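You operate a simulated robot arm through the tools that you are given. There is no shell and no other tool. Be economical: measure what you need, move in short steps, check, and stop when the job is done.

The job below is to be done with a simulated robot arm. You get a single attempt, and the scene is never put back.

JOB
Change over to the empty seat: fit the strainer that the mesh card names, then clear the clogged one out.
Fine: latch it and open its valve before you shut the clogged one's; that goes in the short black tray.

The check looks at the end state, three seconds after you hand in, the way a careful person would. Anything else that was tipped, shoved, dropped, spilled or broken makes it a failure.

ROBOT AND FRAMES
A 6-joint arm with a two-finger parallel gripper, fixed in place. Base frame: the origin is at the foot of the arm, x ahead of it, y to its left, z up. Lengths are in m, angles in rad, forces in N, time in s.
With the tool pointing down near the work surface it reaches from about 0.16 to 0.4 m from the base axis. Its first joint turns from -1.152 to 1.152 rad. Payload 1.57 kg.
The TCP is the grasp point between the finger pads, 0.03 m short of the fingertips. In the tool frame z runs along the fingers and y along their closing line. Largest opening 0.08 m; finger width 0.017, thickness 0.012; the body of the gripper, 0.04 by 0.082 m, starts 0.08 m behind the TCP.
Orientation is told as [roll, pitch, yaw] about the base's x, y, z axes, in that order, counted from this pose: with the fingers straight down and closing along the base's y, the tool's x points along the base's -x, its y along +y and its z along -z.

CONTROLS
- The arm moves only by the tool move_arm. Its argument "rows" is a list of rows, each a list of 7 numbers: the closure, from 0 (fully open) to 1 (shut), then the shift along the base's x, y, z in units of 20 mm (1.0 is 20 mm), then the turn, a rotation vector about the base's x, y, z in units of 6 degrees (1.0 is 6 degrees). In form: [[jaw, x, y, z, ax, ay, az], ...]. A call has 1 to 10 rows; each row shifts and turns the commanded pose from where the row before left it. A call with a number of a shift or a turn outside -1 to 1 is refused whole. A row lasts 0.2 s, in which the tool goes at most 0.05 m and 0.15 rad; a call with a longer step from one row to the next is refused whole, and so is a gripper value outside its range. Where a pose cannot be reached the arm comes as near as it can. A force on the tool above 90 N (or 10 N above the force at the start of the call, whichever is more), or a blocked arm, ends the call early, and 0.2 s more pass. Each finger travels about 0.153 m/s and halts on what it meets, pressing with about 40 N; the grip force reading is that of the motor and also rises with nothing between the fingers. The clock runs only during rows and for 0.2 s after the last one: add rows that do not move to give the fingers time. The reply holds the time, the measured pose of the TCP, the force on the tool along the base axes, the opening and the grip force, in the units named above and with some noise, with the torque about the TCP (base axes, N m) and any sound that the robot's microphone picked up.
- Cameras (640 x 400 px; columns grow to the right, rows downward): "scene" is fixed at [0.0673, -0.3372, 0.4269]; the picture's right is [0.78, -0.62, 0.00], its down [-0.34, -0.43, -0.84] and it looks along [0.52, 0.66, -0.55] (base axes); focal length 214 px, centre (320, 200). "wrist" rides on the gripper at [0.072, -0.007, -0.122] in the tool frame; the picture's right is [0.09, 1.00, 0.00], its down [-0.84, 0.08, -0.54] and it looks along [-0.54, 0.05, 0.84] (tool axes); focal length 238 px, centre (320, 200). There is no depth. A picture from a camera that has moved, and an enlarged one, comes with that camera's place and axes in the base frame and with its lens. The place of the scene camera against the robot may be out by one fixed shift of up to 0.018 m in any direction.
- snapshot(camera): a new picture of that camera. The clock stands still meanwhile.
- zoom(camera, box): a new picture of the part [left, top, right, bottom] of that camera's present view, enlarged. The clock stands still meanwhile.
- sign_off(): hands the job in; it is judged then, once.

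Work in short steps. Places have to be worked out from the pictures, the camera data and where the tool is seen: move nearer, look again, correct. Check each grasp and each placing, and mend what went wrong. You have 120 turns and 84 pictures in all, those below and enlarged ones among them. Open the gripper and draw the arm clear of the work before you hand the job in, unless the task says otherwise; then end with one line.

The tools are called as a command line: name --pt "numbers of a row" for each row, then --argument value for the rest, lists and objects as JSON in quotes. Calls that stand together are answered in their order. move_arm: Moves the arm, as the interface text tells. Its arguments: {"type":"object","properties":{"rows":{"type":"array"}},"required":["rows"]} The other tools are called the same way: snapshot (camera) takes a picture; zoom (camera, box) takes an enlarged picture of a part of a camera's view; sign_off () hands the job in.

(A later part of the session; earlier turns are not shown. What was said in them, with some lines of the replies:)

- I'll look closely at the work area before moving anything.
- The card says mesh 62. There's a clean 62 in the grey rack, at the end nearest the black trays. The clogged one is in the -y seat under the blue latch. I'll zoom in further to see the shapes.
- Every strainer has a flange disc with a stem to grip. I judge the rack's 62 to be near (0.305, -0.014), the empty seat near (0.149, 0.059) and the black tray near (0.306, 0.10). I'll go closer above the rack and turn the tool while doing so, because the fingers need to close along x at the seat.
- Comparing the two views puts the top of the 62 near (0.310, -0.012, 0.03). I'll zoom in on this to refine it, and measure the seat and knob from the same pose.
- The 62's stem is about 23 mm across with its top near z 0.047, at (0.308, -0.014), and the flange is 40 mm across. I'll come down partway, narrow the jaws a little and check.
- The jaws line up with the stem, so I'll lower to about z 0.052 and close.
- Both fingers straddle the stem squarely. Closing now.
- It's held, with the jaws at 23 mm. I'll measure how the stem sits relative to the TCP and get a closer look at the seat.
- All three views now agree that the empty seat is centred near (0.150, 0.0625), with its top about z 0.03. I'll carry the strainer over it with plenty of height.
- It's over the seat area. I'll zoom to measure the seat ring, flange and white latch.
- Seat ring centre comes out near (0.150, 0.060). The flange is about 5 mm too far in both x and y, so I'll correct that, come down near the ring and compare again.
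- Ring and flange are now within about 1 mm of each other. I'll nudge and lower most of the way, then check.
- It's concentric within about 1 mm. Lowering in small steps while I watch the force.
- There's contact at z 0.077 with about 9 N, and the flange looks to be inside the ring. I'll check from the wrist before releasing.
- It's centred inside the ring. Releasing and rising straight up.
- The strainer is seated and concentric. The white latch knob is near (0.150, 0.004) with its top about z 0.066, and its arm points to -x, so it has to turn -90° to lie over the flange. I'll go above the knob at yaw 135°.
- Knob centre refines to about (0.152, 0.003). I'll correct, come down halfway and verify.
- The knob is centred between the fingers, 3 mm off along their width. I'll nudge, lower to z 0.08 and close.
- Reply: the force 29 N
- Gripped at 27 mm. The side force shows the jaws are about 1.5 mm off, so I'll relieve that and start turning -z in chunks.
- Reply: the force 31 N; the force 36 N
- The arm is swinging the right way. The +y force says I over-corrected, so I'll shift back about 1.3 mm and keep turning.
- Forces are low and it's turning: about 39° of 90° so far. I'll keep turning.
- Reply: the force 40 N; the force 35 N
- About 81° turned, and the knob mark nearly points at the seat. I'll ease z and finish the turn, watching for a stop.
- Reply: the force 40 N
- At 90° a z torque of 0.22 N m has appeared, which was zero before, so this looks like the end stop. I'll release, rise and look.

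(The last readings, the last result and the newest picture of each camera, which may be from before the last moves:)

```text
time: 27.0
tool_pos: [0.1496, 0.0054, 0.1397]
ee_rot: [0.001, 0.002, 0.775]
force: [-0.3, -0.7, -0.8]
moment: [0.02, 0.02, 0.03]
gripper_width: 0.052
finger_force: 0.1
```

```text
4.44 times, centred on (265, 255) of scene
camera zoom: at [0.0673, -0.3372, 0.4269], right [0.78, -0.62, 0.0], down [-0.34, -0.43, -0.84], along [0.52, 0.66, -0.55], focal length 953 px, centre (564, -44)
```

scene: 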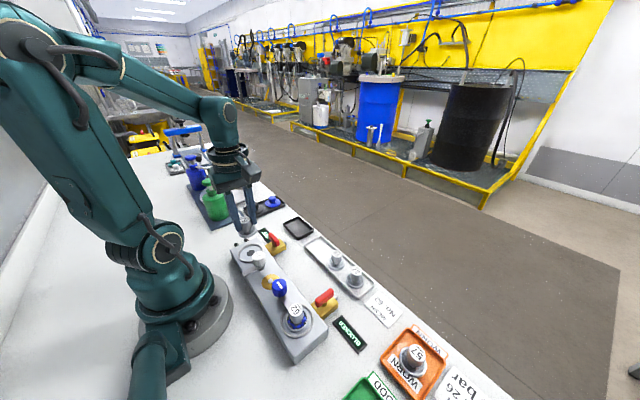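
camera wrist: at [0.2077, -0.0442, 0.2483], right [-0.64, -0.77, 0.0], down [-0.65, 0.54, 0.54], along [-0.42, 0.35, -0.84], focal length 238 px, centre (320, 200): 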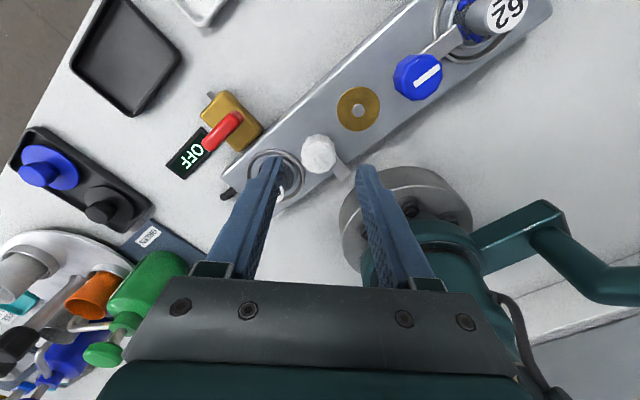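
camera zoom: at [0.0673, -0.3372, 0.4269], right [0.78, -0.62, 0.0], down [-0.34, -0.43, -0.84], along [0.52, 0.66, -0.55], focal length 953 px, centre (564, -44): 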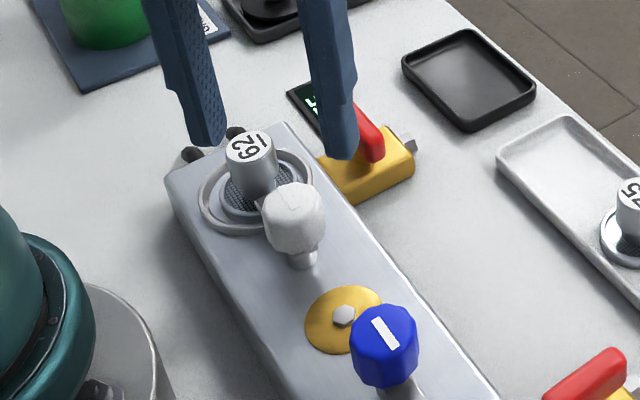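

The white latch arm now rests over the new strainer's flange. Next is its valve, the lever near (0.213, 0.060), with its handle lying along y. I'll go above it with the fingers closing along x.

move_arm --pt "0.35 0.4 0.3 0.2 0 0 0.95" --pt "0.35 0.4 0.34 0 0 0 0.95" --pt "0.35 0.4 0.34 0 0 0 0.95" --pt "0.35 0.4 0.34 0 0 0 0.95" --pt "0.35 0.4 0.34 0 0 0 0.95" --pt "0.35 0.4 0.34 0 0 0 0.95" --pt "0.35 0.4 0.34 0 0 0 0.95" --pt "0.35 0.4 0.34 -0.2 0 0 0.95" --pt "0.35 0 0 -0.2 0 0 0"

zoom --camera "wrist" --box '[240, 70, 400, 220]'

zoom --camera "scene" --box '[240, 200, 330, 290]'

```text
time: 29.0
tool_pos: [0.2132, 0.0593, 0.1359]
ee_rot: [0.0, -0.001, 1.573]
force: [0.0, 0.2, -0.2]
moment: [0.0, 0.0, 0.0]
gripper_width: 0.0517
finger_force: 0.0
```

```text
2.67 times, centred on (320, 145) of wrist
camera zoom: at [0.2201, -0.0126, 0.2569], right [-1.0, -0.09, 0.0], down [-0.08, 0.84, 0.54], along [-0.05, 0.54, -0.84], focal length 636 px, centre (320, 347)
```

zoom: 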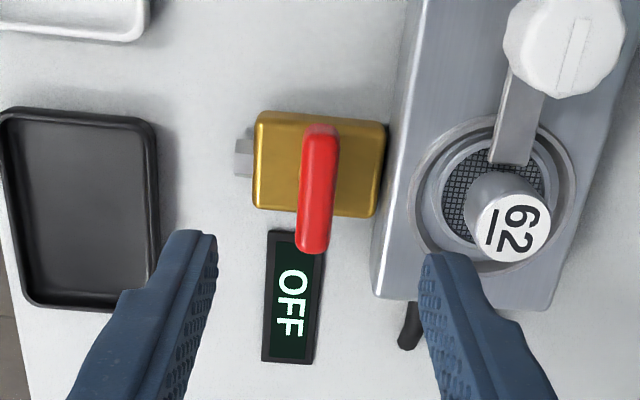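

```text
4.44 times, centred on (285, 245) of scene
camera zoom: at [0.0673, -0.3372, 0.4269], right [0.78, -0.62, 0.0], down [-0.34, -0.43, -0.84], along [0.52, 0.66, -0.55], focal length 953 px, centre (476, 0)
```

zoom: 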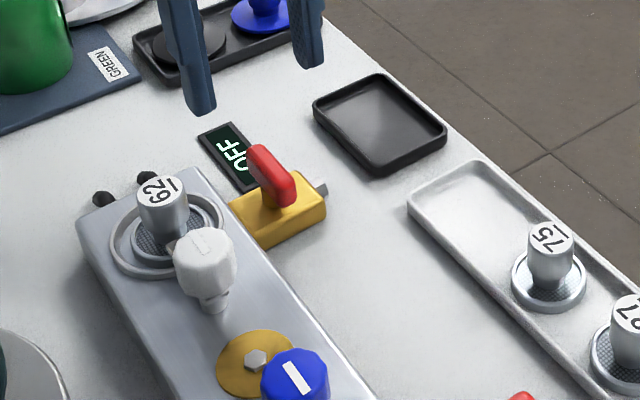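

Lever pivot is near (0.2135, 0.059) and the handle top about z 0.042. I'll narrow the jaws to 30 mm to clear the manifold edge and come down over the handle.

move_arm --pt "0.62 0.02 0 -0.8 0 0 0" --pt "0.62 0 0 -0.9 0 0 0" --pt "0.62 0 0 -0.9 0 0 0" --pt "0.62 0 0 -0.6 0 0 0" --pt "0.62 0 0 0 0 0 0"

zoom --camera "wrist" --box '[240, 90, 400, 240]'

zoom --camera "scene" --box '[240, 200, 330, 290]'

```text
time: 30.2
tool_pos: [0.2133, 0.0596, 0.0717]
ee_rot: [0.0, 0.0, 1.571]
force: [0.3, 0.0, 0.0]
moment: [-0.02, 0.02, 0.01]
gripper_width: 0.0302
finger_force: 0.0
```

```text
2.67 times, centred on (320, 165) of wrist
camera zoom: at [0.221, -0.0118, 0.1925], right [-1.0, -0.09, 0.0], down [-0.08, 0.84, 0.54], along [-0.05, 0.54, -0.84], focal length 636 px, centre (320, 293)
```

zoom: 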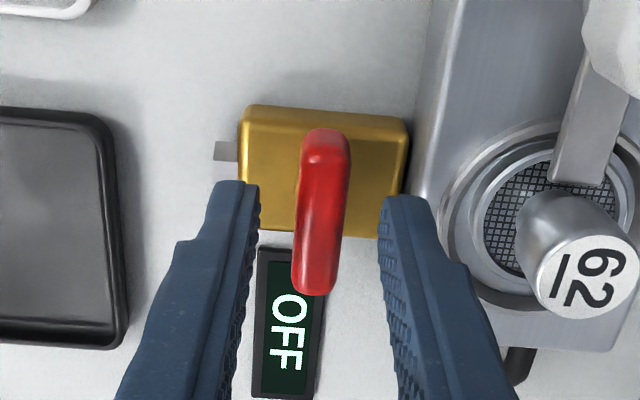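

```text
4.44 times, centred on (285, 245) of scene
camera zoom: at [0.0673, -0.3372, 0.4269], right [0.78, -0.62, 0.0], down [-0.34, -0.43, -0.84], along [0.52, 0.66, -0.55], focal length 953 px, centre (476, 0)
```

zoom: 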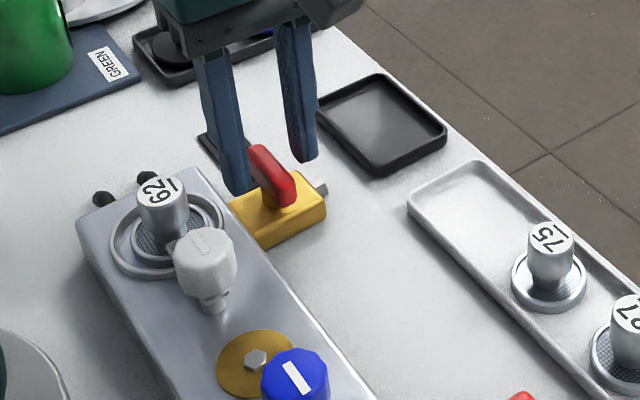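

The fingertip midpoint matches the handle centre. I'll lower 13 mm and close.

move_arm --pt "0.62 0 0 -0.35 0 0 0" --pt "0.62 0 0 -0.3 0 0 0" --pt "0.62 0 0 0 0 0 0"

move_arm --pt "0.85 0 0 0 0 0 0" --pt "1 0 0 0 0 0 0" --pt "1 0 0 0 0 0 0"

```text
time: 31.0
tool_pos: [0.2148, 0.0595, 0.0599]
ee_rot: [-0.006, 0.0, 1.573]
force: [-4.2, -4.6, 75.1]
moment: [-0.19, 2.18, 0.11]
gripper_width: 0.0328
finger_force: 0.9
```

```text
time: 31.8
tool_pos: [0.2131, 0.0602, 0.0587]
ee_rot: [-0.001, 0.0, 1.57]
force: [12.3, -0.4, -27.5]
moment: [0.01, -0.1, -0.03]
gripper_width: 0.0129
finger_force: 29.2
```

The -x finger touched the manifold edge briefly on the way down, but the handle is now gripped at 13 mm. I'll check that nothing shifted, then try a small turn.

move_arm --pt "1 0.03 0 -0.02 0 0 -1" --pt "1 0 0 0 0 0 -1" --pt "1 0 0 0 0 0 0"

zoom --camera "scene" --box '[240, 200, 330, 290]'

```text
time: 32.6
tool_pos: [0.2127, 0.0581, 0.0581]
ee_rot: [0.002, 0.001, 1.36]
force: [-7.3, -2.2, -4.5]
moment: [-0.1, -0.32, 0.83]
gripper_width: 0.0163
finger_force: 31.5
```

```text
4.44 times, centred on (285, 245) of scene
camera zoom: at [0.0673, -0.3372, 0.427], right [0.78, -0.62, 0.0], down [-0.34, -0.43, -0.84], along [0.52, 0.66, -0.55], focal length 953 px, centre (476, 0)
```

zoom: 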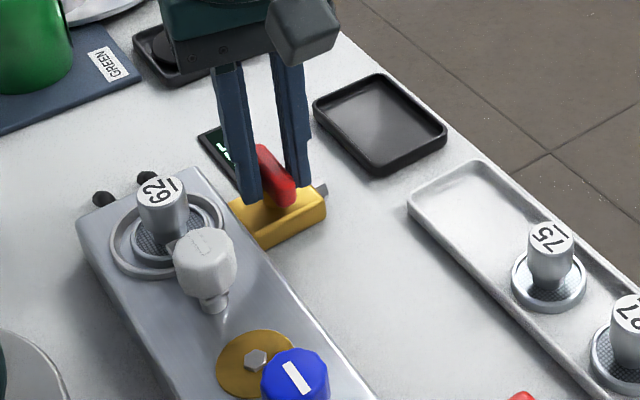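

A torque of 0.83 N m, with the handle prying the jaws apart, shows a stop in this direction. I'll turn back and try the other way.

move_arm --pt "1 0 0 0 0 0 1" --pt "1 0 0 0 0 0 1" --pt "1 0 0 0 0 0 1" --pt "1 0 0 0 0 0 1" --pt "1 0 0 0 0 0 0"

zoom --camera "scene" --box '[240, 200, 330, 290]'

```text
time: 33.8
tool_pos: [0.2139, 0.0599, 0.0591]
ee_rot: [-0.001, 0.0, 1.781]
force: [-16.0, 6.8, 24.9]
moment: [0.14, 0.38, 0.05]
gripper_width: 0.0134
finger_force: 29.5
```

```text
4.44 times, centred on (285, 245) of scene
camera zoom: at [0.0672, -0.3372, 0.4269], right [0.78, -0.62, 0.0], down [-0.34, -0.43, -0.84], along [0.52, 0.66, -0.55], focal length 953 px, centre (476, 0)
```

zoom: 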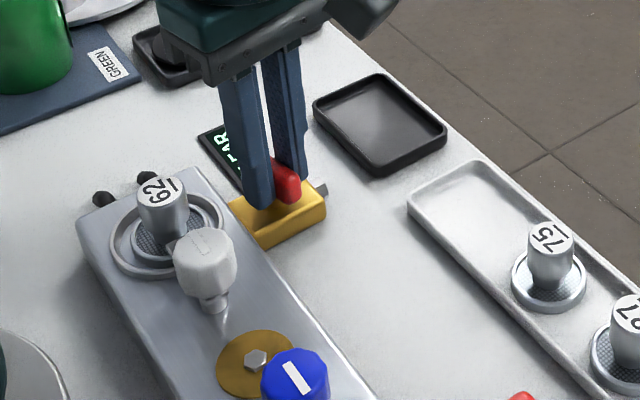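

It turns freely this way, and the display has already changed to something ending in "EAR". I'll continue toward 90°.

move_arm --pt "1 -0.03 0 0 0 0 1" --pt "1 0 0 0 0 0 1" --pt "1 0 0 0 0 0 1" --pt "1 0 0 0 0 0 1" --pt "1 0 0 0 0 0 1" --pt "1 0 0 0 0 0 0"

move_arm --pt "1 0 0 0 0 0 1" --pt "1 0 0 0 0 0 1" --pt "1 0 0 0 0 0 1" --pt "1 0 0 0 0 0 1" --pt "1 0 0 0 0 0 1" --pt "1 0 0 0 0 0 0"

zoom --camera "scene" --box '[240, 200, 330, 290]'

```text
time: 35.2
tool_pos: [0.2159, 0.06, 0.0594]
ee_rot: [-0.01, 0.006, 2.305]
force: [29.4, 1.9, -12.6]
moment: [-0.24, -0.03, -0.1]
gripper_width: 0.013
finger_force: 30.2
```

```text
time: 36.6
tool_pos: [0.2166, 0.0617, 0.0591]
ee_rot: [-0.013, 0.01, 2.823]
force: [5.4, 56.3, 5.9]
moment: [0.74, 0.37, -0.2]
gripper_width: 0.0127
finger_force: 30.2
```

```text
4.44 times, centred on (285, 245) of scene
camera zoom: at [0.0673, -0.3372, 0.4269], right [0.78, -0.62, 0.0], down [-0.34, -0.43, -0.84], along [0.52, 0.66, -0.55], focal length 953 px, centre (476, 0)
```

zoom: 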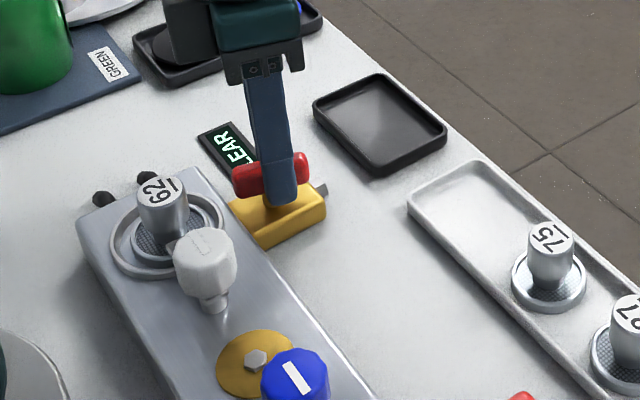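

CLEAR is showing, at about 72°. A +y side load has built up, so I'll shift 2 mm and finish the turn.

move_arm --pt "1 0 0.11 0 0 0 0.5" --pt "1 0 0 0 0 0 1" --pt "1 0 0 0 0 0 1" --pt "1 0 0 0 0 0 0"

zoom --camera "scene" --box '[240, 200, 330, 290]'

```text
time: 37.6
tool_pos: [0.2173, 0.0627, 0.0589]
ee_rot: [-0.01, 0.012, 3.089]
force: [4.7, 46.8, -2.6]
moment: [0.64, -0.4, -0.38]
gripper_width: 0.0129
finger_force: 29.1
```

```text
4.44 times, centred on (285, 245) of scene
camera zoom: at [0.0673, -0.3372, 0.4269], right [0.78, -0.62, 0.0], down [-0.34, -0.43, -0.84], along [0.52, 0.66, -0.55], focal length 953 px, centre (476, 0)
```

zoom: 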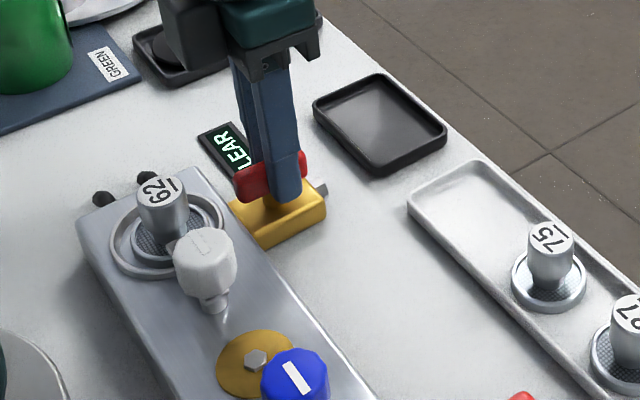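

move_arm --pt "1 0 0.1 0 0 0 0.6" --pt "1 0 0 0 0 0 0.4" --pt "1 0 0 0 0 0 0"

move_arm --pt "0.75 0 0 0 0 0 0" --pt "0.62 0 0 0 0 0 0" --pt "0.62 0 0 0.5 0 0 0" --pt "0.62 0 0 1 0 0 0" --pt "0.62 0 0 1 0 0 0" --pt "0.5 0 0 1 0 0 0"

snapshot --camera "wrist"

zoom --camera "scene" --box '[230, 200, 350, 320]'

```text
time: 38.4
tool_pos: [0.2168, 0.0626, 0.0587]
ee_rot: [-0.002, 0.01, -3.086]
force: [17.6, 2.3, 21.4]
moment: [-0.28, -0.4, -0.54]
gripper_width: 0.0135
finger_force: 30.3
```

```text
time: 39.8
tool_pos: [0.2123, 0.063, 0.1277]
ee_rot: [0.001, -0.001, -3.088]
force: [-0.7, 0.8, 0.6]
moment: [0.0, 0.01, 0.01]
gripper_width: 0.04
finger_force: 0.2
```

```text
31 pictures are left
camera wrist: at [0.2844, 0.0732, 0.2475], right [0.14, -0.99, 0.0], down [-0.83, -0.12, 0.54], along [-0.54, -0.08, -0.84], focal length 238 px, centre (320, 200)
```

wrist: 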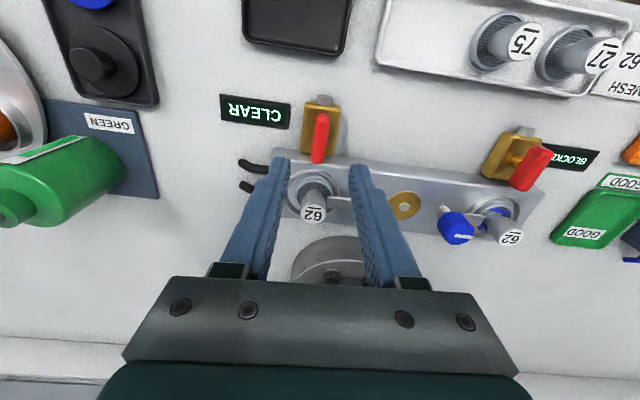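

```text
3.33 times, centred on (290, 260) of scene
camera zoom: at [0.0673, -0.3372, 0.4269], right [0.78, -0.62, 0.0], down [-0.34, -0.43, -0.84], along [0.52, 0.66, -0.55], focal length 715 px, centre (420, 0)
```

zoom: 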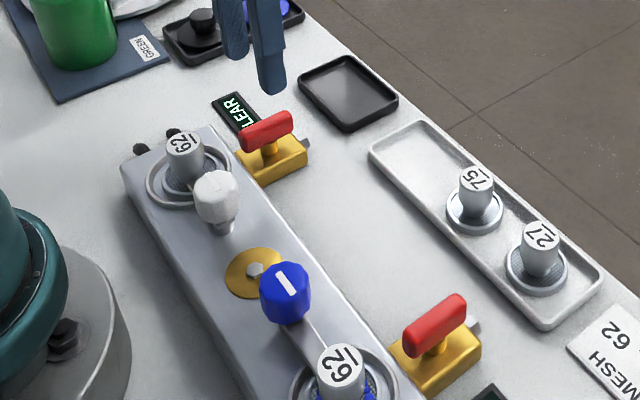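

The valve is open and the display reads CLEAR. Now the clogged side's valve: its lever is near (0.217, -0.139) with the handle along x. I'll travel there while unwinding the wrist to yaw 0.

move_arm --pt "0.5 0 -1 0.3 0 0 -1" --pt "0.5 0 -1 0.2 0 0 -1" --pt "0.5 0 -1 0 0 0 -1" --pt "0.5 0 -1 0 0 0 -1" --pt "0.5 0 -1 0 0 0 -1" --pt "0.5 0 -1 0 0 0 -1" --pt "0.5 0 -1 0 0 0 -1" --pt "0.5 0 -1 0 0 0 -1" --pt "0.5 0 -1 0 0 0 -1" --pt "0.5 0 -1 0 0 0 -1"

move_arm --pt "0.6 0 0 0 0 0 -1" --pt "0.6 0 0 0 0 0 -1" --pt "0.6 0 0 0 0 0 -1" --pt "0.6 0 0 0 0 0 -1" --pt "0.6 0 0 0 0 0 -1" --pt "0.6 0 0 0 0 0 -1" --pt "0.6 0 0 0 0 0 -1" --pt "0.6 0 0 0 0 0 -1" --pt "0.6 0 0 0 0 0 -1" --pt "0.6 0 0 0 0 0 -1"

move_arm --pt "0.6 0 0 0 0 0 -1" --pt "0.6 0 0 0 0 0 -1" --pt "0.6 0 0 0 0 0 -1" --pt "0.6 0 0 0 0 0 -1" --pt "0.6 0 0 0 0 0 -1" --pt "0.6 0 0 0 0 0 -1" --pt "0.6 0 0 0 0 0 -1" --pt "0.6 0 0 -0.3 0 0 -1" --pt "0.6 0 0 -0.3 0 0 -1" --pt "0.6 0 0 -0.3 0 0 -1"

snapshot --camera "wrist"

```text
time: 42.0
tool_pos: [0.2135, -0.1382, 0.1385]
ee_rot: [-0.001, -0.001, 2.144]
force: [-0.6, -0.4, -0.2]
moment: [0.0, 0.01, 0.0]
gripper_width: 0.0397
finger_force: 0.1
```

```text
time: 44.2
tool_pos: [0.2142, -0.1377, 0.1394]
ee_rot: [0.0, 0.002, 1.096]
force: [-0.6, -0.7, 0.0]
moment: [0.03, -0.02, 0.04]
gripper_width: 0.0319
finger_force: 0.0
```

```text
time: 46.4
tool_pos: [0.2127, -0.1381, 0.119]
ee_rot: [0.0, 0.0, 0.051]
force: [-0.5, 0.4, -0.1]
moment: [-0.01, -0.01, -0.01]
gripper_width: 0.0321
finger_force: 0.1
```

```text
29 pictures are left
camera wrist: at [0.142, -0.1473, 0.2408], right [-0.14, 0.99, 0.0], down [0.83, 0.12, 0.54], along [0.54, 0.08, -0.84], focal length 238 px, centre (320, 200)
```

wrist: 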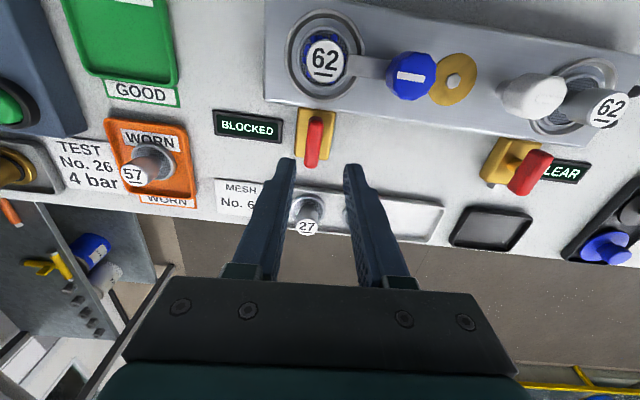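

The handle centre is near (0.2118, -0.1415), in line with the tool's yaw. I'll nudge, lower and close on it.

move_arm --pt "0.6 -0.04 -0.18 -0.7 0 0 0" --pt "0.6 0 0 -0.8 0 0 0" --pt "0.6 0 0 -0.8 0 0 0" --pt "0.6 0 0 -0.4 0 0 0" --pt "0.6 0 0 -0.3 0 0 0" --pt "0.6 0 0 0 0 0 0"

zoom --camera "scene" --box '[270, 240, 360, 340]'

```text
time: 47.8
tool_pos: [0.214, -0.1418, 0.0604]
ee_rot: [0.001, 0.0, 0.052]
force: [0.0, -0.1, -0.2]
moment: [-0.02, -0.01, -0.02]
gripper_width: 0.0321
finger_force: 0.1
```

```text
4.00 times, centred on (315, 290) of scene
camera zoom: at [0.0673, -0.3372, 0.4269], right [0.78, -0.62, 0.0], down [-0.34, -0.43, -0.84], along [0.52, 0.66, -0.55], focal length 858 px, centre (340, -160)
```

zoom: 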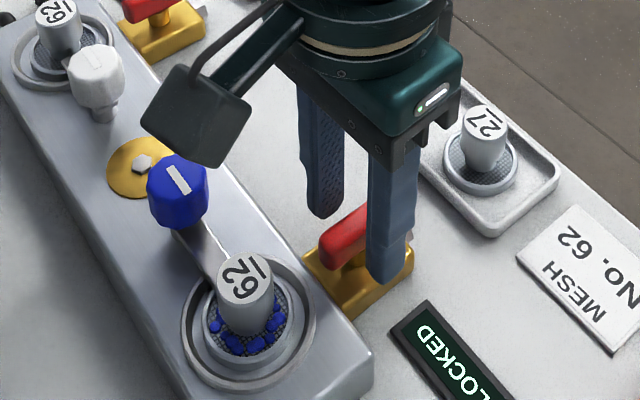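

The fingers straddle the handle over its hub. Closing and starting a small -z turn.

move_arm --pt "0.85 0 0 0 0 0 0" --pt "1 0 0 0 0 0 0" --pt "1 0 0 0 0 0 0"

move_arm --pt "1 0 0 0 0 0 -1" --pt "1 0 0 0 0 0 -1" --pt "1 0 0 0 0 0 -1" --pt "1 0 0 0 0 0 0"

```text
time: 48.6
tool_pos: [0.2136, -0.1411, 0.0602]
ee_rot: [-0.004, 0.0, 0.053]
force: [-3.1, -29.2, -11.7]
moment: [-0.17, -0.1, -0.56]
gripper_width: 0.0132
finger_force: 29.9
```

```text
time: 49.6
tool_pos: [0.2129, -0.1428, 0.0615]
ee_rot: [-0.005, -0.002, -0.26]
force: [0.4, -34.1, -13.9]
moment: [-0.34, 0.08, -0.05]
gripper_width: 0.0127
finger_force: 29.8
```

It turns freely this way. I'll relieve the -y load and continue.

move_arm --pt "1 0 -0.07 0 0 0 -1" --pt "1 0 0 0 0 0 -1" --pt "1 0 0 0 0 0 -1" --pt "1 0 0 0 0 0 -1" --pt "1 0 0 0 0 0 0"

move_arm --pt "1 0 0 0 0 0 -1" --pt "1 0 0 0 0 0 -1" --pt "1 0 0 0 0 0 -1" --pt "1 0 0 0 0 0 -1" --pt "1 0 0 0 0 0 0"

```text
time: 50.8
tool_pos: [0.2129, -0.1422, 0.0601]
ee_rot: [0.001, -0.002, -0.683]
force: [0.0, 1.6, 27.8]
moment: [-0.38, 0.3, -0.01]
gripper_width: 0.013
finger_force: 29.8
```

```text
time: 52.0
tool_pos: [0.212, -0.1428, 0.0608]
ee_rot: [0.001, 0.001, -1.101]
force: [15.3, 16.3, 15.3]
moment: [-0.07, -0.33, 0.04]
gripper_width: 0.0128
finger_force: 30.1
```

move_arm --pt "1 0.03 0.03 0 0 0 -1" --pt "1 0 0 0 0 0 -1" --pt "1 0 0 0 0 0 -1" --pt "1 0 0 0 0 0 -1" --pt "1 0 0 0 0 0 -0.6" --pt "1 0 0 0 0 0 0"

zoom --camera "scene" --box '[270, 240, 360, 340]'

```text
time: 53.4
tool_pos: [0.2144, -0.1425, 0.0607]
ee_rot: [0.002, -0.002, -1.58]
force: [14.0, 4.2, -0.6]
moment: [-0.35, 0.0, 0.47]
gripper_width: 0.0128
finger_force: 30.2
```

```text
4.00 times, centred on (315, 290) of scene
camera zoom: at [0.0673, -0.3372, 0.427], right [0.78, -0.62, 0.0], down [-0.34, -0.43, -0.84], along [0.52, 0.66, -0.55], focal length 858 px, centre (340, -160)
```

zoom: 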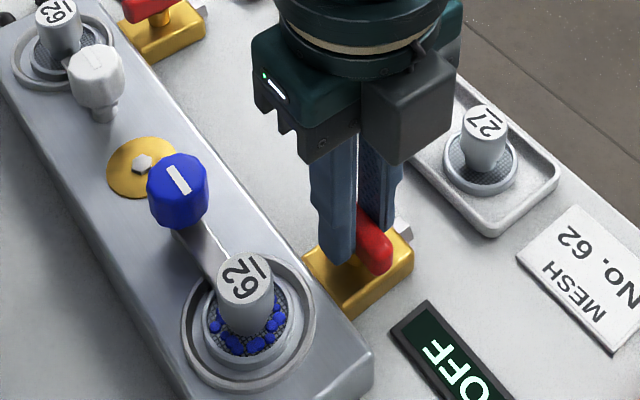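

OFF is displayed and the stop is felt, so that valve is shut. I'll release with a small opening, rise and go above the blue latch knob near (0.150, -0.085).

move_arm --pt "0.8 0 0 0 0 0 0" --pt "0.68 0 0 0 0 0 0" --pt "0.68 0 0 0.5 0 0 0" --pt "0.68 0 0 1 0 0 0" --pt "0.5 0 0 1 0 0 0" --pt "0.38 -0.8 0.7 0.7 0 0 0" --pt "0.38 -0.8 0.7 0 0 0 0" --pt "0.38 -0.8 0.7 0 0 0 0" --pt "0.38 -0.8 0.75 0 0 0 0" --pt "0.38 0 0 -0.5 0 0 0"

snapshot --camera "wrist"

```text
time: 55.6
tool_pos: [0.1502, -0.0848, 0.1122]
ee_rot: [0.0, 0.0, -1.581]
force: [-0.2, -0.1, 0.0]
moment: [0.0, -0.01, -0.03]
gripper_width: 0.0496
finger_force: 0.1
```

```text
26 pictures are left
camera wrist: at [0.1446, -0.013, 0.2333], right [1.0, 0.08, 0.0], down [0.07, -0.84, 0.54], along [0.04, -0.54, -0.84], focal length 238 px, centre (320, 200)
```

wrist: 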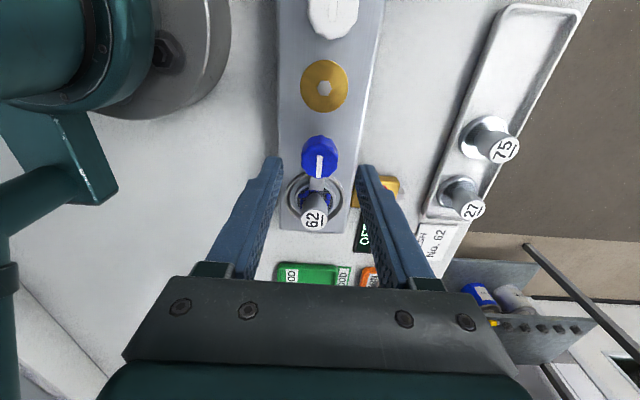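

The knob is at (0.149, -0.086). I'll nudge, lower to z 0.079 and grip.

move_arm --pt "0.38 -0.05 -0.06 -0.5 0 0 0" --pt "0.38 0 0 -0.6 0 0 0" --pt "0.38 0 0 -0.5 0 0 0" --pt "0.38 0 0 0 0 0 0" --pt "0.6 0 0 0 0 0 0" --pt "0.9 0 0 0 0 0 0" --pt "0.9 0 0 0 0 0 0"

move_arm --pt "0.9 0 0 0 0 0 -1" --pt "0.9 0 0 0 0 0 -0.5" --pt "0.9 0 0 0 0 0 0"

zoom --camera "scene" --box '[250, 240, 340, 350]'

```text
time: 57.2
tool_pos: [0.15, -0.0875, 0.0825]
ee_rot: [0.008, -0.001, -1.583]
force: [23.5, -1.4, -16.9]
moment: [0.05, 0.21, -0.07]
gripper_width: 0.0277
finger_force: 38.2
```

```text
time: 58.0
tool_pos: [0.1497, -0.0887, 0.0821]
ee_rot: [0.003, -0.003, -1.739]
force: [12.8, -23.2, -11.2]
moment: [-0.12, 0.11, -0.13]
gripper_width: 0.0275
finger_force: 37.5
```

```text
3.64 times, centred on (295, 295) of scene
camera zoom: at [0.0673, -0.3372, 0.4269], right [0.78, -0.62, 0.0], down [-0.34, -0.43, -0.84], along [0.52, 0.66, -0.55], focal length 780 px, centre (411, -146)
```

zoom: 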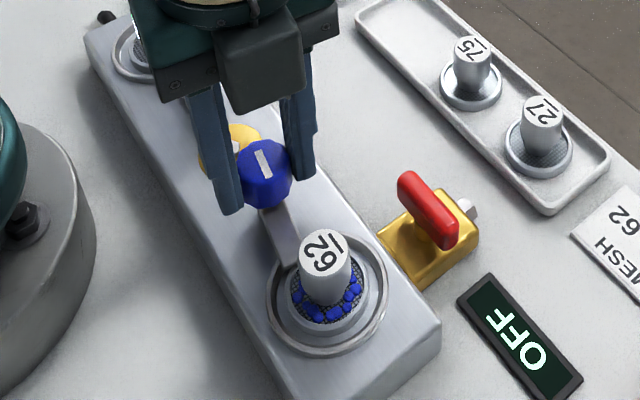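

The arm moves off toward -x with little torque, so this is the release direction. I'll continue.

move_arm --pt "0.9 0.02 -0.05 -0.03 0 0 -1" --pt "0.9 0 0 0 0 0 -1" --pt "0.9 0 0 0 0 0 -1" --pt "0.9 0 0 0 0 0 -1" --pt "0.9 0 0 0 0 0 0"

move_arm --pt "0.9 0 0 0 0 0 -1" --pt "0.9 0 0 0 0 0 -1" --pt "0.9 0 0 0 0 0 -1" --pt "0.9 0 0 0 0 0 -1" --pt "0.9 0 0 0 0 0 0"

zoom --camera "scene" --box '[250, 240, 340, 350]'

```text
time: 59.2
tool_pos: [0.1482, -0.0852, 0.0823]
ee_rot: [0.0, -0.002, -2.157]
force: [-6.1, -16.8, 31.5]
moment: [-0.63, -0.26, -0.01]
gripper_width: 0.0274
finger_force: 38.0
```

```text
time: 60.4
tool_pos: [0.147, -0.0858, 0.0821]
ee_rot: [-0.003, 0.0, -2.578]
force: [-10.7, 0.0, 17.3]
moment: [-0.23, -0.07, -0.01]
gripper_width: 0.0276
finger_force: 38.2
```

```text
3.64 times, centred on (295, 295) of scene
camera zoom: at [0.0673, -0.3372, 0.427], right [0.78, -0.62, 0.0], down [-0.34, -0.43, -0.84], along [0.52, 0.66, -0.55], focal length 780 px, centre (411, -146)
```

zoom: 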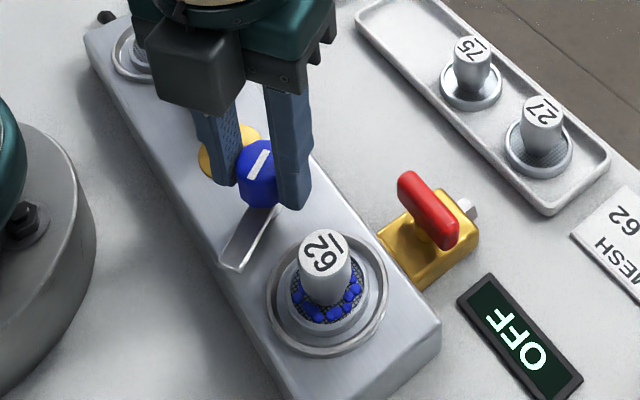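

The arm has cleared the flange. I'll finish to the full 90°.

move_arm --pt "0.9 -0.02 0 0 0 0 -1" --pt "0.9 0 0 0 0 0 -1" --pt "0.9 0 0 0 0 0 -1" --pt "0.9 0 0 0 0 0 -1" --pt "0.9 0 0 0 0 0 0"

move_arm --pt "0.9 0 0 0 0 0 -1" --pt "0.9 0 0 0 0 0 -0.5" --pt "0.9 0 0 0 0 0 0"

```text
time: 61.6
tool_pos: [0.1477, -0.0857, 0.0821]
ee_rot: [-0.005, -0.005, -2.999]
force: [0.6, 34.3, -9.8]
moment: [0.04, 0.95, 0.1]
gripper_width: 0.0277
finger_force: 37.9
```

```text
time: 62.4
tool_pos: [0.1465, -0.0852, 0.082]
ee_rot: [-0.01, -0.005, 3.122]
force: [-10.7, 51.1, 12.8]
moment: [0.61, -0.4, 0.42]
gripper_width: 0.0279
finger_force: 37.8
```

There's a stop at 91°. I'll release, rise and move above the clogged strainer, turning so the fingers close along x.

move_arm --pt "0.6 0 0 0 0 0 0" --pt "0.48 0 0 0 0 0 0" --pt "0.48 0 0 0.5 0 0 0" --pt "0.48 0 0 1 0 0 0" --pt "0.48 0 0 1 0 0 0" --pt "0.48 0 -0.5 0.5 0 0 1" --pt "0.48 0 -0.5 0 0 0 1" --pt "0.48 0 -0.5 0 0 0 1" --pt "0.48 0 -0.5 0 0 0 1" --pt "0.48 0 -0.5 0 0 0 1"

move_arm --pt "0.4 0.02 -0.3 0 0 0 1" --pt "0.4 0.02 0 0 0 0 1" --pt "0.4 0.02 0 0 0 0 1" --pt "0.4 0.02 0 0 0 0 1" --pt "0.4 0.02 0 0 0 0 1" --pt "0.4 0 0 0 0 0 1" --pt "0.4 0 0 0 0 0 1" --pt "0.4 0 0 0 0 0 1" --pt "0.4 0 0 0 0 0 1" --pt "0.4 0 0 0 0 0 1"

snapshot --camera "wrist"

zoom --camera "scene" --box '[240, 220, 350, 360]'

```text
time: 64.6
tool_pos: [0.1503, -0.1372, 0.1413]
ee_rot: [0.001, 0.002, -2.626]
force: [0.1, 0.2, 0.4]
moment: [0.01, -0.03, 0.0]
gripper_width: 0.0419
finger_force: 0.0
```

```text
time: 66.8
tool_pos: [0.1496, -0.1426, 0.1415]
ee_rot: [0.001, 0.0, -1.58]
force: [0.0, -0.4, 0.4]
moment: [0.0, 0.0, 0.0]
gripper_width: 0.0479
finger_force: 0.0
```

```text
23 pictures are left
camera wrist: at [0.145, -0.0707, 0.2623], right [1.0, 0.08, 0.0], down [0.07, -0.84, 0.54], along [0.04, -0.54, -0.84], focal length 238 px, centre (320, 200)
```

wrist: 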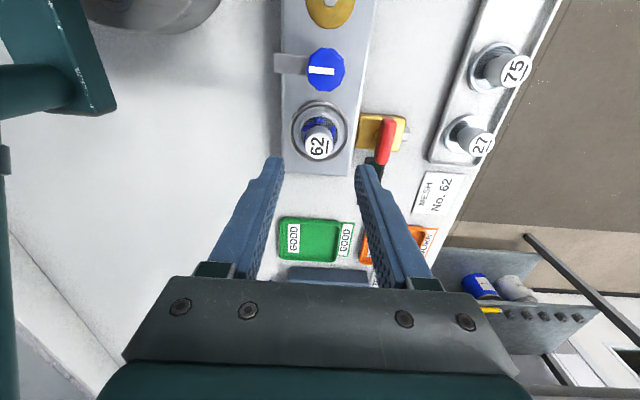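

```text
2.86 times, centred on (295, 290) of scene
camera zoom: at [0.0673, -0.3372, 0.4269], right [0.78, -0.62, 0.0], down [-0.34, -0.43, -0.84], along [0.52, 0.66, -0.55], focal length 613 px, centre (391, -57)
```

zoom: 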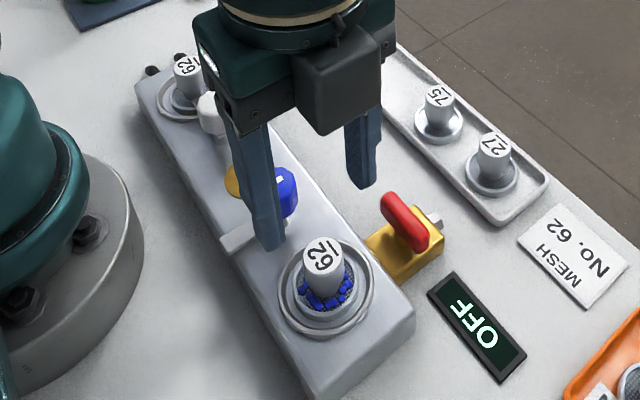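

Everything is clear for the lift: latch arm off and OFF shown. The clogged stem is near (0.148, -0.144). I'll descend to z 0.077 and grip.

move_arm --pt "0.4 -0.05 -0.08 -0.8 0 0 0" --pt "0.4 0 0 -0.8 0 0 0" --pt "0.4 0 0 -0.8 0 0 0" --pt "0.4 0 0 -0.75 0 0 0" --pt "0.4 0 0 0 0 0 0"

zoom --camera "wrist" --box '[250, 90, 390, 230]'

```text
time: 68.0
tool_pos: [0.1496, -0.1434, 0.078]
ee_rot: [0.0, -0.001, -1.581]
force: [-0.5, -0.3, -0.1]
moment: [-0.02, -0.01, 0.0]
gripper_width: 0.048
finger_force: 0.0
```

```text
2.86 times, centred on (320, 160) of wrist
camera zoom: at [0.1449, -0.0712, 0.1986], right [1.0, 0.08, 0.0], down [0.07, -0.84, 0.54], along [0.04, -0.54, -0.84], focal length 681 px, centre (320, 314)
```

zoom: 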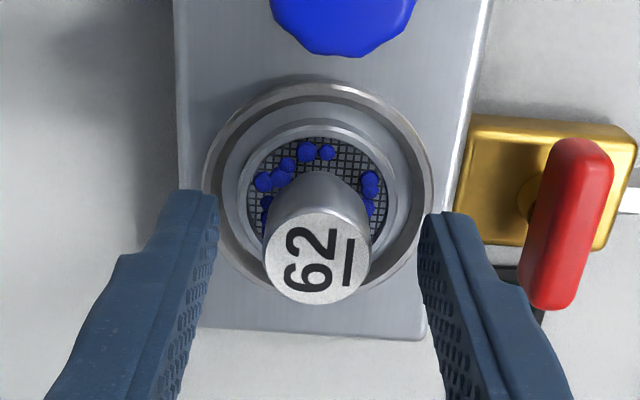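

The stem is centred between the fingers. Closing and lifting straight up slowly.

move_arm --pt "0.6 0 0 0 0 0 0" --pt "0.9 0 0 0 0 0 0" --pt "0.9 0 0 0 0 0 0"

move_arm --pt "0.9 0 0 0.3 0 0 0" --pt "0.9 0 0 0.5 0 0 0" --pt "0.9 0 0 0.7 0 0 0" --pt "0.9 0 0 0.8 0 0 0" --pt "0.9 0 0 0.8 0 0 0" --pt "0.9 0 0 0.7 0 0 0"

zoom --camera "scene" --box '[230, 210, 350, 360]'

```text
time: 68.8
tool_pos: [0.1505, -0.1433, 0.0782]
ee_rot: [0.0, 0.001, -1.582]
force: [-0.8, 0.3, 1.1]
moment: [0.02, 0.01, 0.01]
gripper_width: 0.0235
finger_force: 36.1
```

```text
time: 70.2
tool_pos: [0.1506, -0.1424, 0.1556]
ee_rot: [0.0, 0.001, -1.581]
force: [0.6, 0.3, 0.3]
moment: [0.01, -0.01, -0.02]
gripper_width: 0.0235
finger_force: 35.4
```

```text
2.67 times, centred on (290, 285) of scene
camera zoom: at [0.0673, -0.3372, 0.4269], right [0.78, -0.62, 0.0], down [-0.34, -0.43, -0.84], along [0.52, 0.66, -0.55], focal length 572 px, centre (400, -27)
```

zoom: 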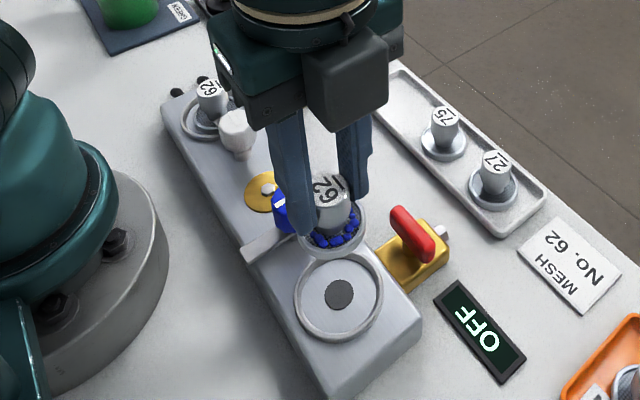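

It's held and the seat is empty. The short black tray's centre is near (0.309, 0.094). I'll carry it there at this height.

move_arm --pt "0.9 0.56 0.84 0 0 0 0" --pt "0.9 0.56 0.84 0 0 0 0" --pt "0.9 0.56 0.84 0 0 0 0" --pt "0.9 0.56 0.84 0 0 0 0" --pt "0.9 0.56 0.84 0 0 0 0" --pt "0.9 0.56 0.84 0 0 0 0" --pt "0.9 0.56 0.84 0 0 0 0"

move_arm --pt "0.9 0.57 0.85 0 0 0 0" --pt "0.9 0.57 0.85 0 0 0 0" --pt "0.9 0.57 0.85 0 0 0 0" --pt "0.9 0.57 0.85 0 0 0 0" --pt "0.9 0.57 0.85 0 0 0 0" --pt "0.9 0.57 0.85 0 0 0 0" --pt "0.9 0.57 0.85 0 0 0 0" --pt "0.9 0 0 -1 0 0 0" --pt "0.9 0 0 0 0 0 0"

snapshot --camera "wrist"

zoom --camera "scene" --box '[220, 150, 360, 290]'

```text
time: 71.8
tool_pos: [0.228, -0.0265, 0.155]
ee_rot: [0.0, -0.001, -1.584]
force: [0.1, -0.6, -1.1]
moment: [0.02, -0.01, 0.01]
gripper_width: 0.0235
finger_force: 36.1
```

```text
time: 73.8
tool_pos: [0.3079, 0.0928, 0.135]
ee_rot: [0.0, -0.001, -1.581]
force: [0.2, -0.4, -0.6]
moment: [0.01, -0.02, 0.0]
gripper_width: 0.0234
finger_force: 35.6
```

```text
19 pictures are left
camera wrist: at [0.3022, 0.1642, 0.256], right [1.0, 0.08, 0.0], down [0.07, -0.84, 0.54], along [0.04, -0.54, -0.84], focal length 238 px, centre (320, 200)
```

wrist: 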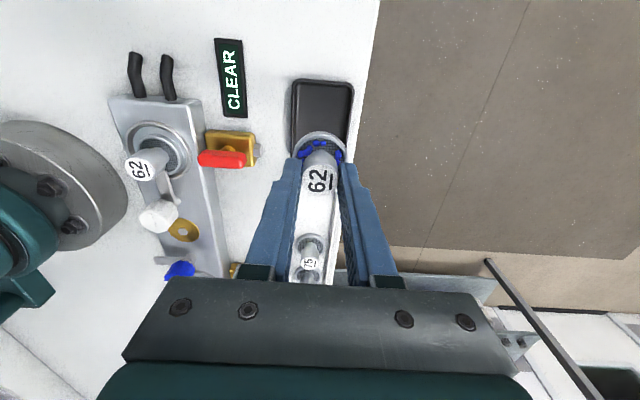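

```text
2.86 times, centred on (290, 220) of scene
camera zoom: at [0.0673, -0.3372, 0.4269], right [0.78, -0.62, 0.0], down [-0.34, -0.43, -0.84], along [0.52, 0.66, -0.55], focal length 613 px, centre (406, 143)
```

zoom: 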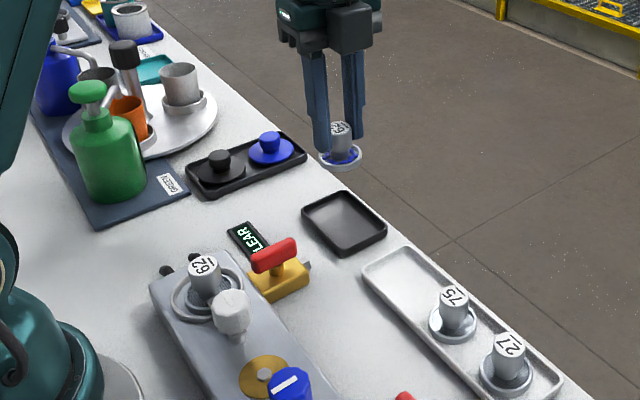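

x is aligned at 0.308, and the tray's centre in y is about 0.096. I'll shift slightly, lower to just above the rim and look.

move_arm --pt "0.9 0 0.14 -0.6 0 0 0" --pt "0.9 0 0 -0.8 0 0 0" --pt "0.9 0 0 -0.8 0 0 0" --pt "0.9 0 0 -0.8 0 0 0" --pt "0.9 0 0 0 0 0 0"

zoom --camera "wrist" --box '[240, 60, 400, 210]'

zoom --camera "scene" --box '[260, 190, 340, 270]'

```text
time: 75.0
tool_pos: [0.3089, 0.0957, 0.0746]
ee_rot: [0.0, 0.0, -1.58]
force: [-0.3, -1.0, -0.2]
moment: [0.01, 0.0, -0.01]
gripper_width: 0.0235
finger_force: 35.9
```

```text
2.67 times, centred on (320, 135) of wrist
camera zoom: at [0.3042, 0.1678, 0.1961], right [1.0, 0.08, 0.0], down [0.07, -0.84, 0.54], along [0.04, -0.54, -0.84], focal length 636 px, centre (320, 373)
```

zoom: 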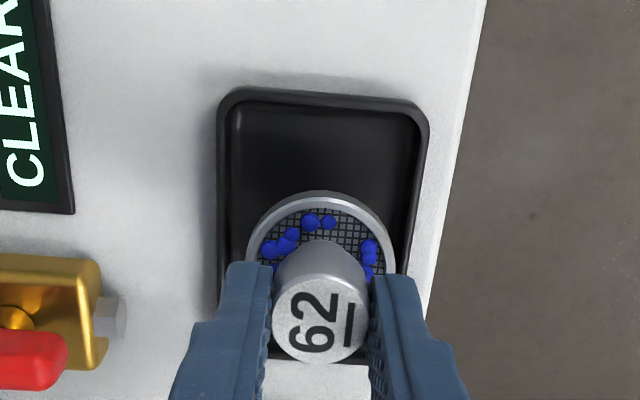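

```text
5.00 times, centred on (300, 230) of scene
camera zoom: at [0.0673, -0.3372, 0.4269], right [0.78, -0.62, 0.0], down [-0.34, -0.43, -0.84], along [0.52, 0.66, -0.55], focal length 1072 px, centre (420, 50)
```

zoom: 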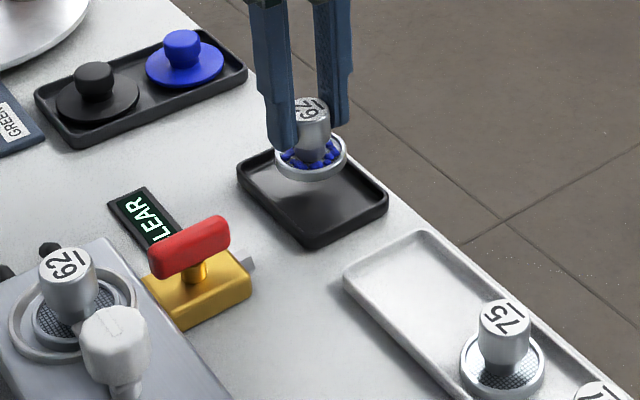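

Centred over the tray in both axes. I'll lower until contact.

move_arm --pt "0.9 0 0 -0.4 0 0 0" --pt "0.9 0 0 -0.4 0 0 0" --pt "0.9 0 0 -0.2 0 0 0" --pt "0.9 0 0 0 0 0 0"

move_arm --pt "0.9 0 0 -0.15 0 0 0" --pt "0.9 0 0 0 0 0 0"

```text
time: 76.0
tool_pos: [0.3079, 0.0958, 0.0547]
ee_rot: [-0.001, 0.0, -1.58]
force: [-0.4, -0.5, -0.6]
moment: [0.01, -0.04, -0.02]
gripper_width: 0.0233
finger_force: 35.5
```

```text
time: 76.6
tool_pos: [0.3083, 0.0969, 0.0515]
ee_rot: [0.002, 0.0, -1.582]
force: [-6.7, 2.3, 20.7]
moment: [0.05, 0.37, -0.01]
gripper_width: 0.0236
finger_force: 35.3
```

Contact comes at z 0.0515, which is the height expected for the tray floor. Releasing and rising.

move_arm --pt "0.65 0 0 0 0 0 0" --pt "0.5 0 0 0 0 0 0" --pt "0.5 0 0 0 0 0 0" --pt "0.5 0 0 0.5 0 0 0" --pt "0.5 0 0 1 0 0 0" --pt "0.5 0 0 1 0 0 0" --pt "0.5 0 0 1 0 0 0" --pt "0.3 0 0 1 0 0 0" --pt "0 0 0 1 0 0 0"

snapshot --camera "wrist"

zoom --camera "scene" --box '[180, 160, 400, 360]'

```text
time: 78.6
tool_pos: [0.3081, 0.0956, 0.1637]
ee_rot: [0.002, 0.0, -1.581]
force: [0.3, 0.4, 0.3]
moment: [-0.01, -0.01, 0.03]
gripper_width: 0.0798
finger_force: 0.0
```

```text
15 pictures are left
camera wrist: at [0.3028, 0.1674, 0.2841], right [1.0, 0.08, 0.0], down [0.07, -0.84, 0.54], along [0.04, -0.54, -0.84], focal length 238 px, centre (320, 200)
```

wrist: 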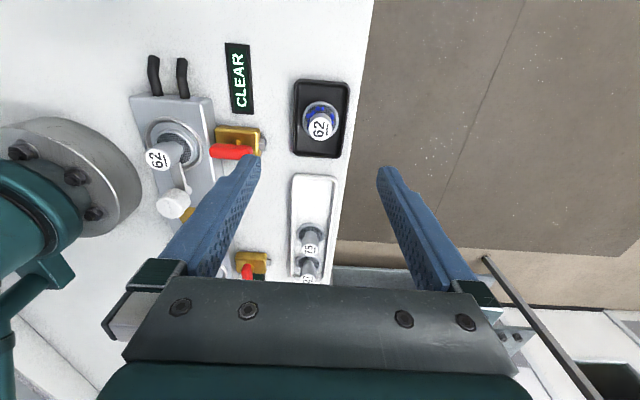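

```text
2.00 times, centred on (290, 260) of scene
camera zoom: at [0.0673, -0.3372, 0.4269], right [0.78, -0.62, 0.0], down [-0.34, -0.43, -0.84], along [0.52, 0.66, -0.55], focal length 429 px, centre (380, 80)
```

zoom: 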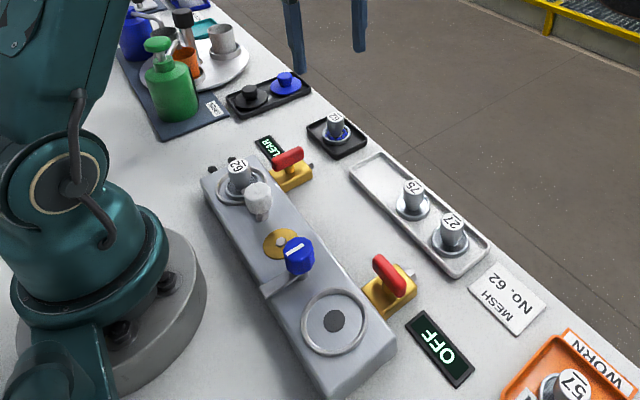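

Everything is where it should be: the clogged 62 stands in the short black tray, the displays read CLEAR and OFF, and nothing else has moved. I'll lift the arm further clear and take one last close look at the new latch.

move_arm --pt "0 0 0 1 0 0 0" --pt "0 0 0 1 0 0 0" --pt "0 0 0 1 0 0 0" --pt "0 0 0 0 0 0 0"

zoom --camera "scene" --box '[240, 210, 320, 290]'

zoom --camera "wrist" --box '[140, 90, 270, 220]'

```text
time: 79.6
tool_pos: [0.3087, 0.0934, 0.2224]
ee_rot: [-0.001, 0.0, -1.58]
force: [-0.2, -0.5, -0.1]
moment: [0.0, 0.0, -0.03]
gripper_width: 0.0798
finger_force: 0.1
```

```text
5.00 times, centred on (280, 250) of scene
camera zoom: at [0.0673, -0.3372, 0.4269], right [0.78, -0.62, 0.0], down [-0.34, -0.43, -0.84], along [0.52, 0.66, -0.55], focal length 1072 px, centre (520, -50)
```

zoom: 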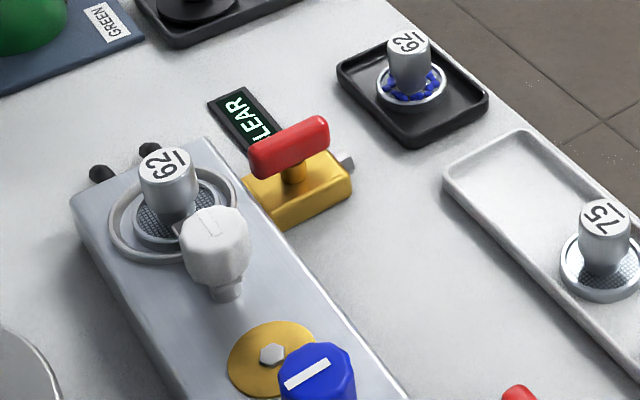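

```text
3.08 times, centred on (205, 155) of wrist
camera zoom: at [0.3031, 0.1651, 0.3431], right [1.0, 0.08, 0.0], down [0.07, -0.84, 0.54], along [0.04, -0.54, -0.84], focal length 733 px, centre (674, 338)
```

zoom: 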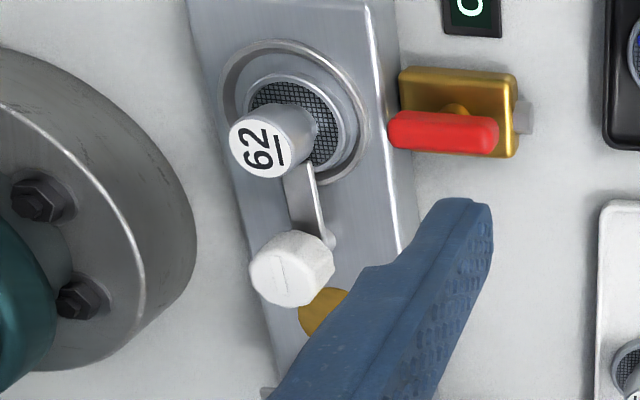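

The latch arm lies over the flange toward the stem, the valve handle is in line with its pipe, and the arm is clear. Handing in.

sign_off

```text
The job is handed in.
```

The changeover is done: the mesh 62 strainer is seated and latched with its valve open (CLEAR); I then shut the clogged one's valve (OFF), unlatched it and put it in the short black tray.
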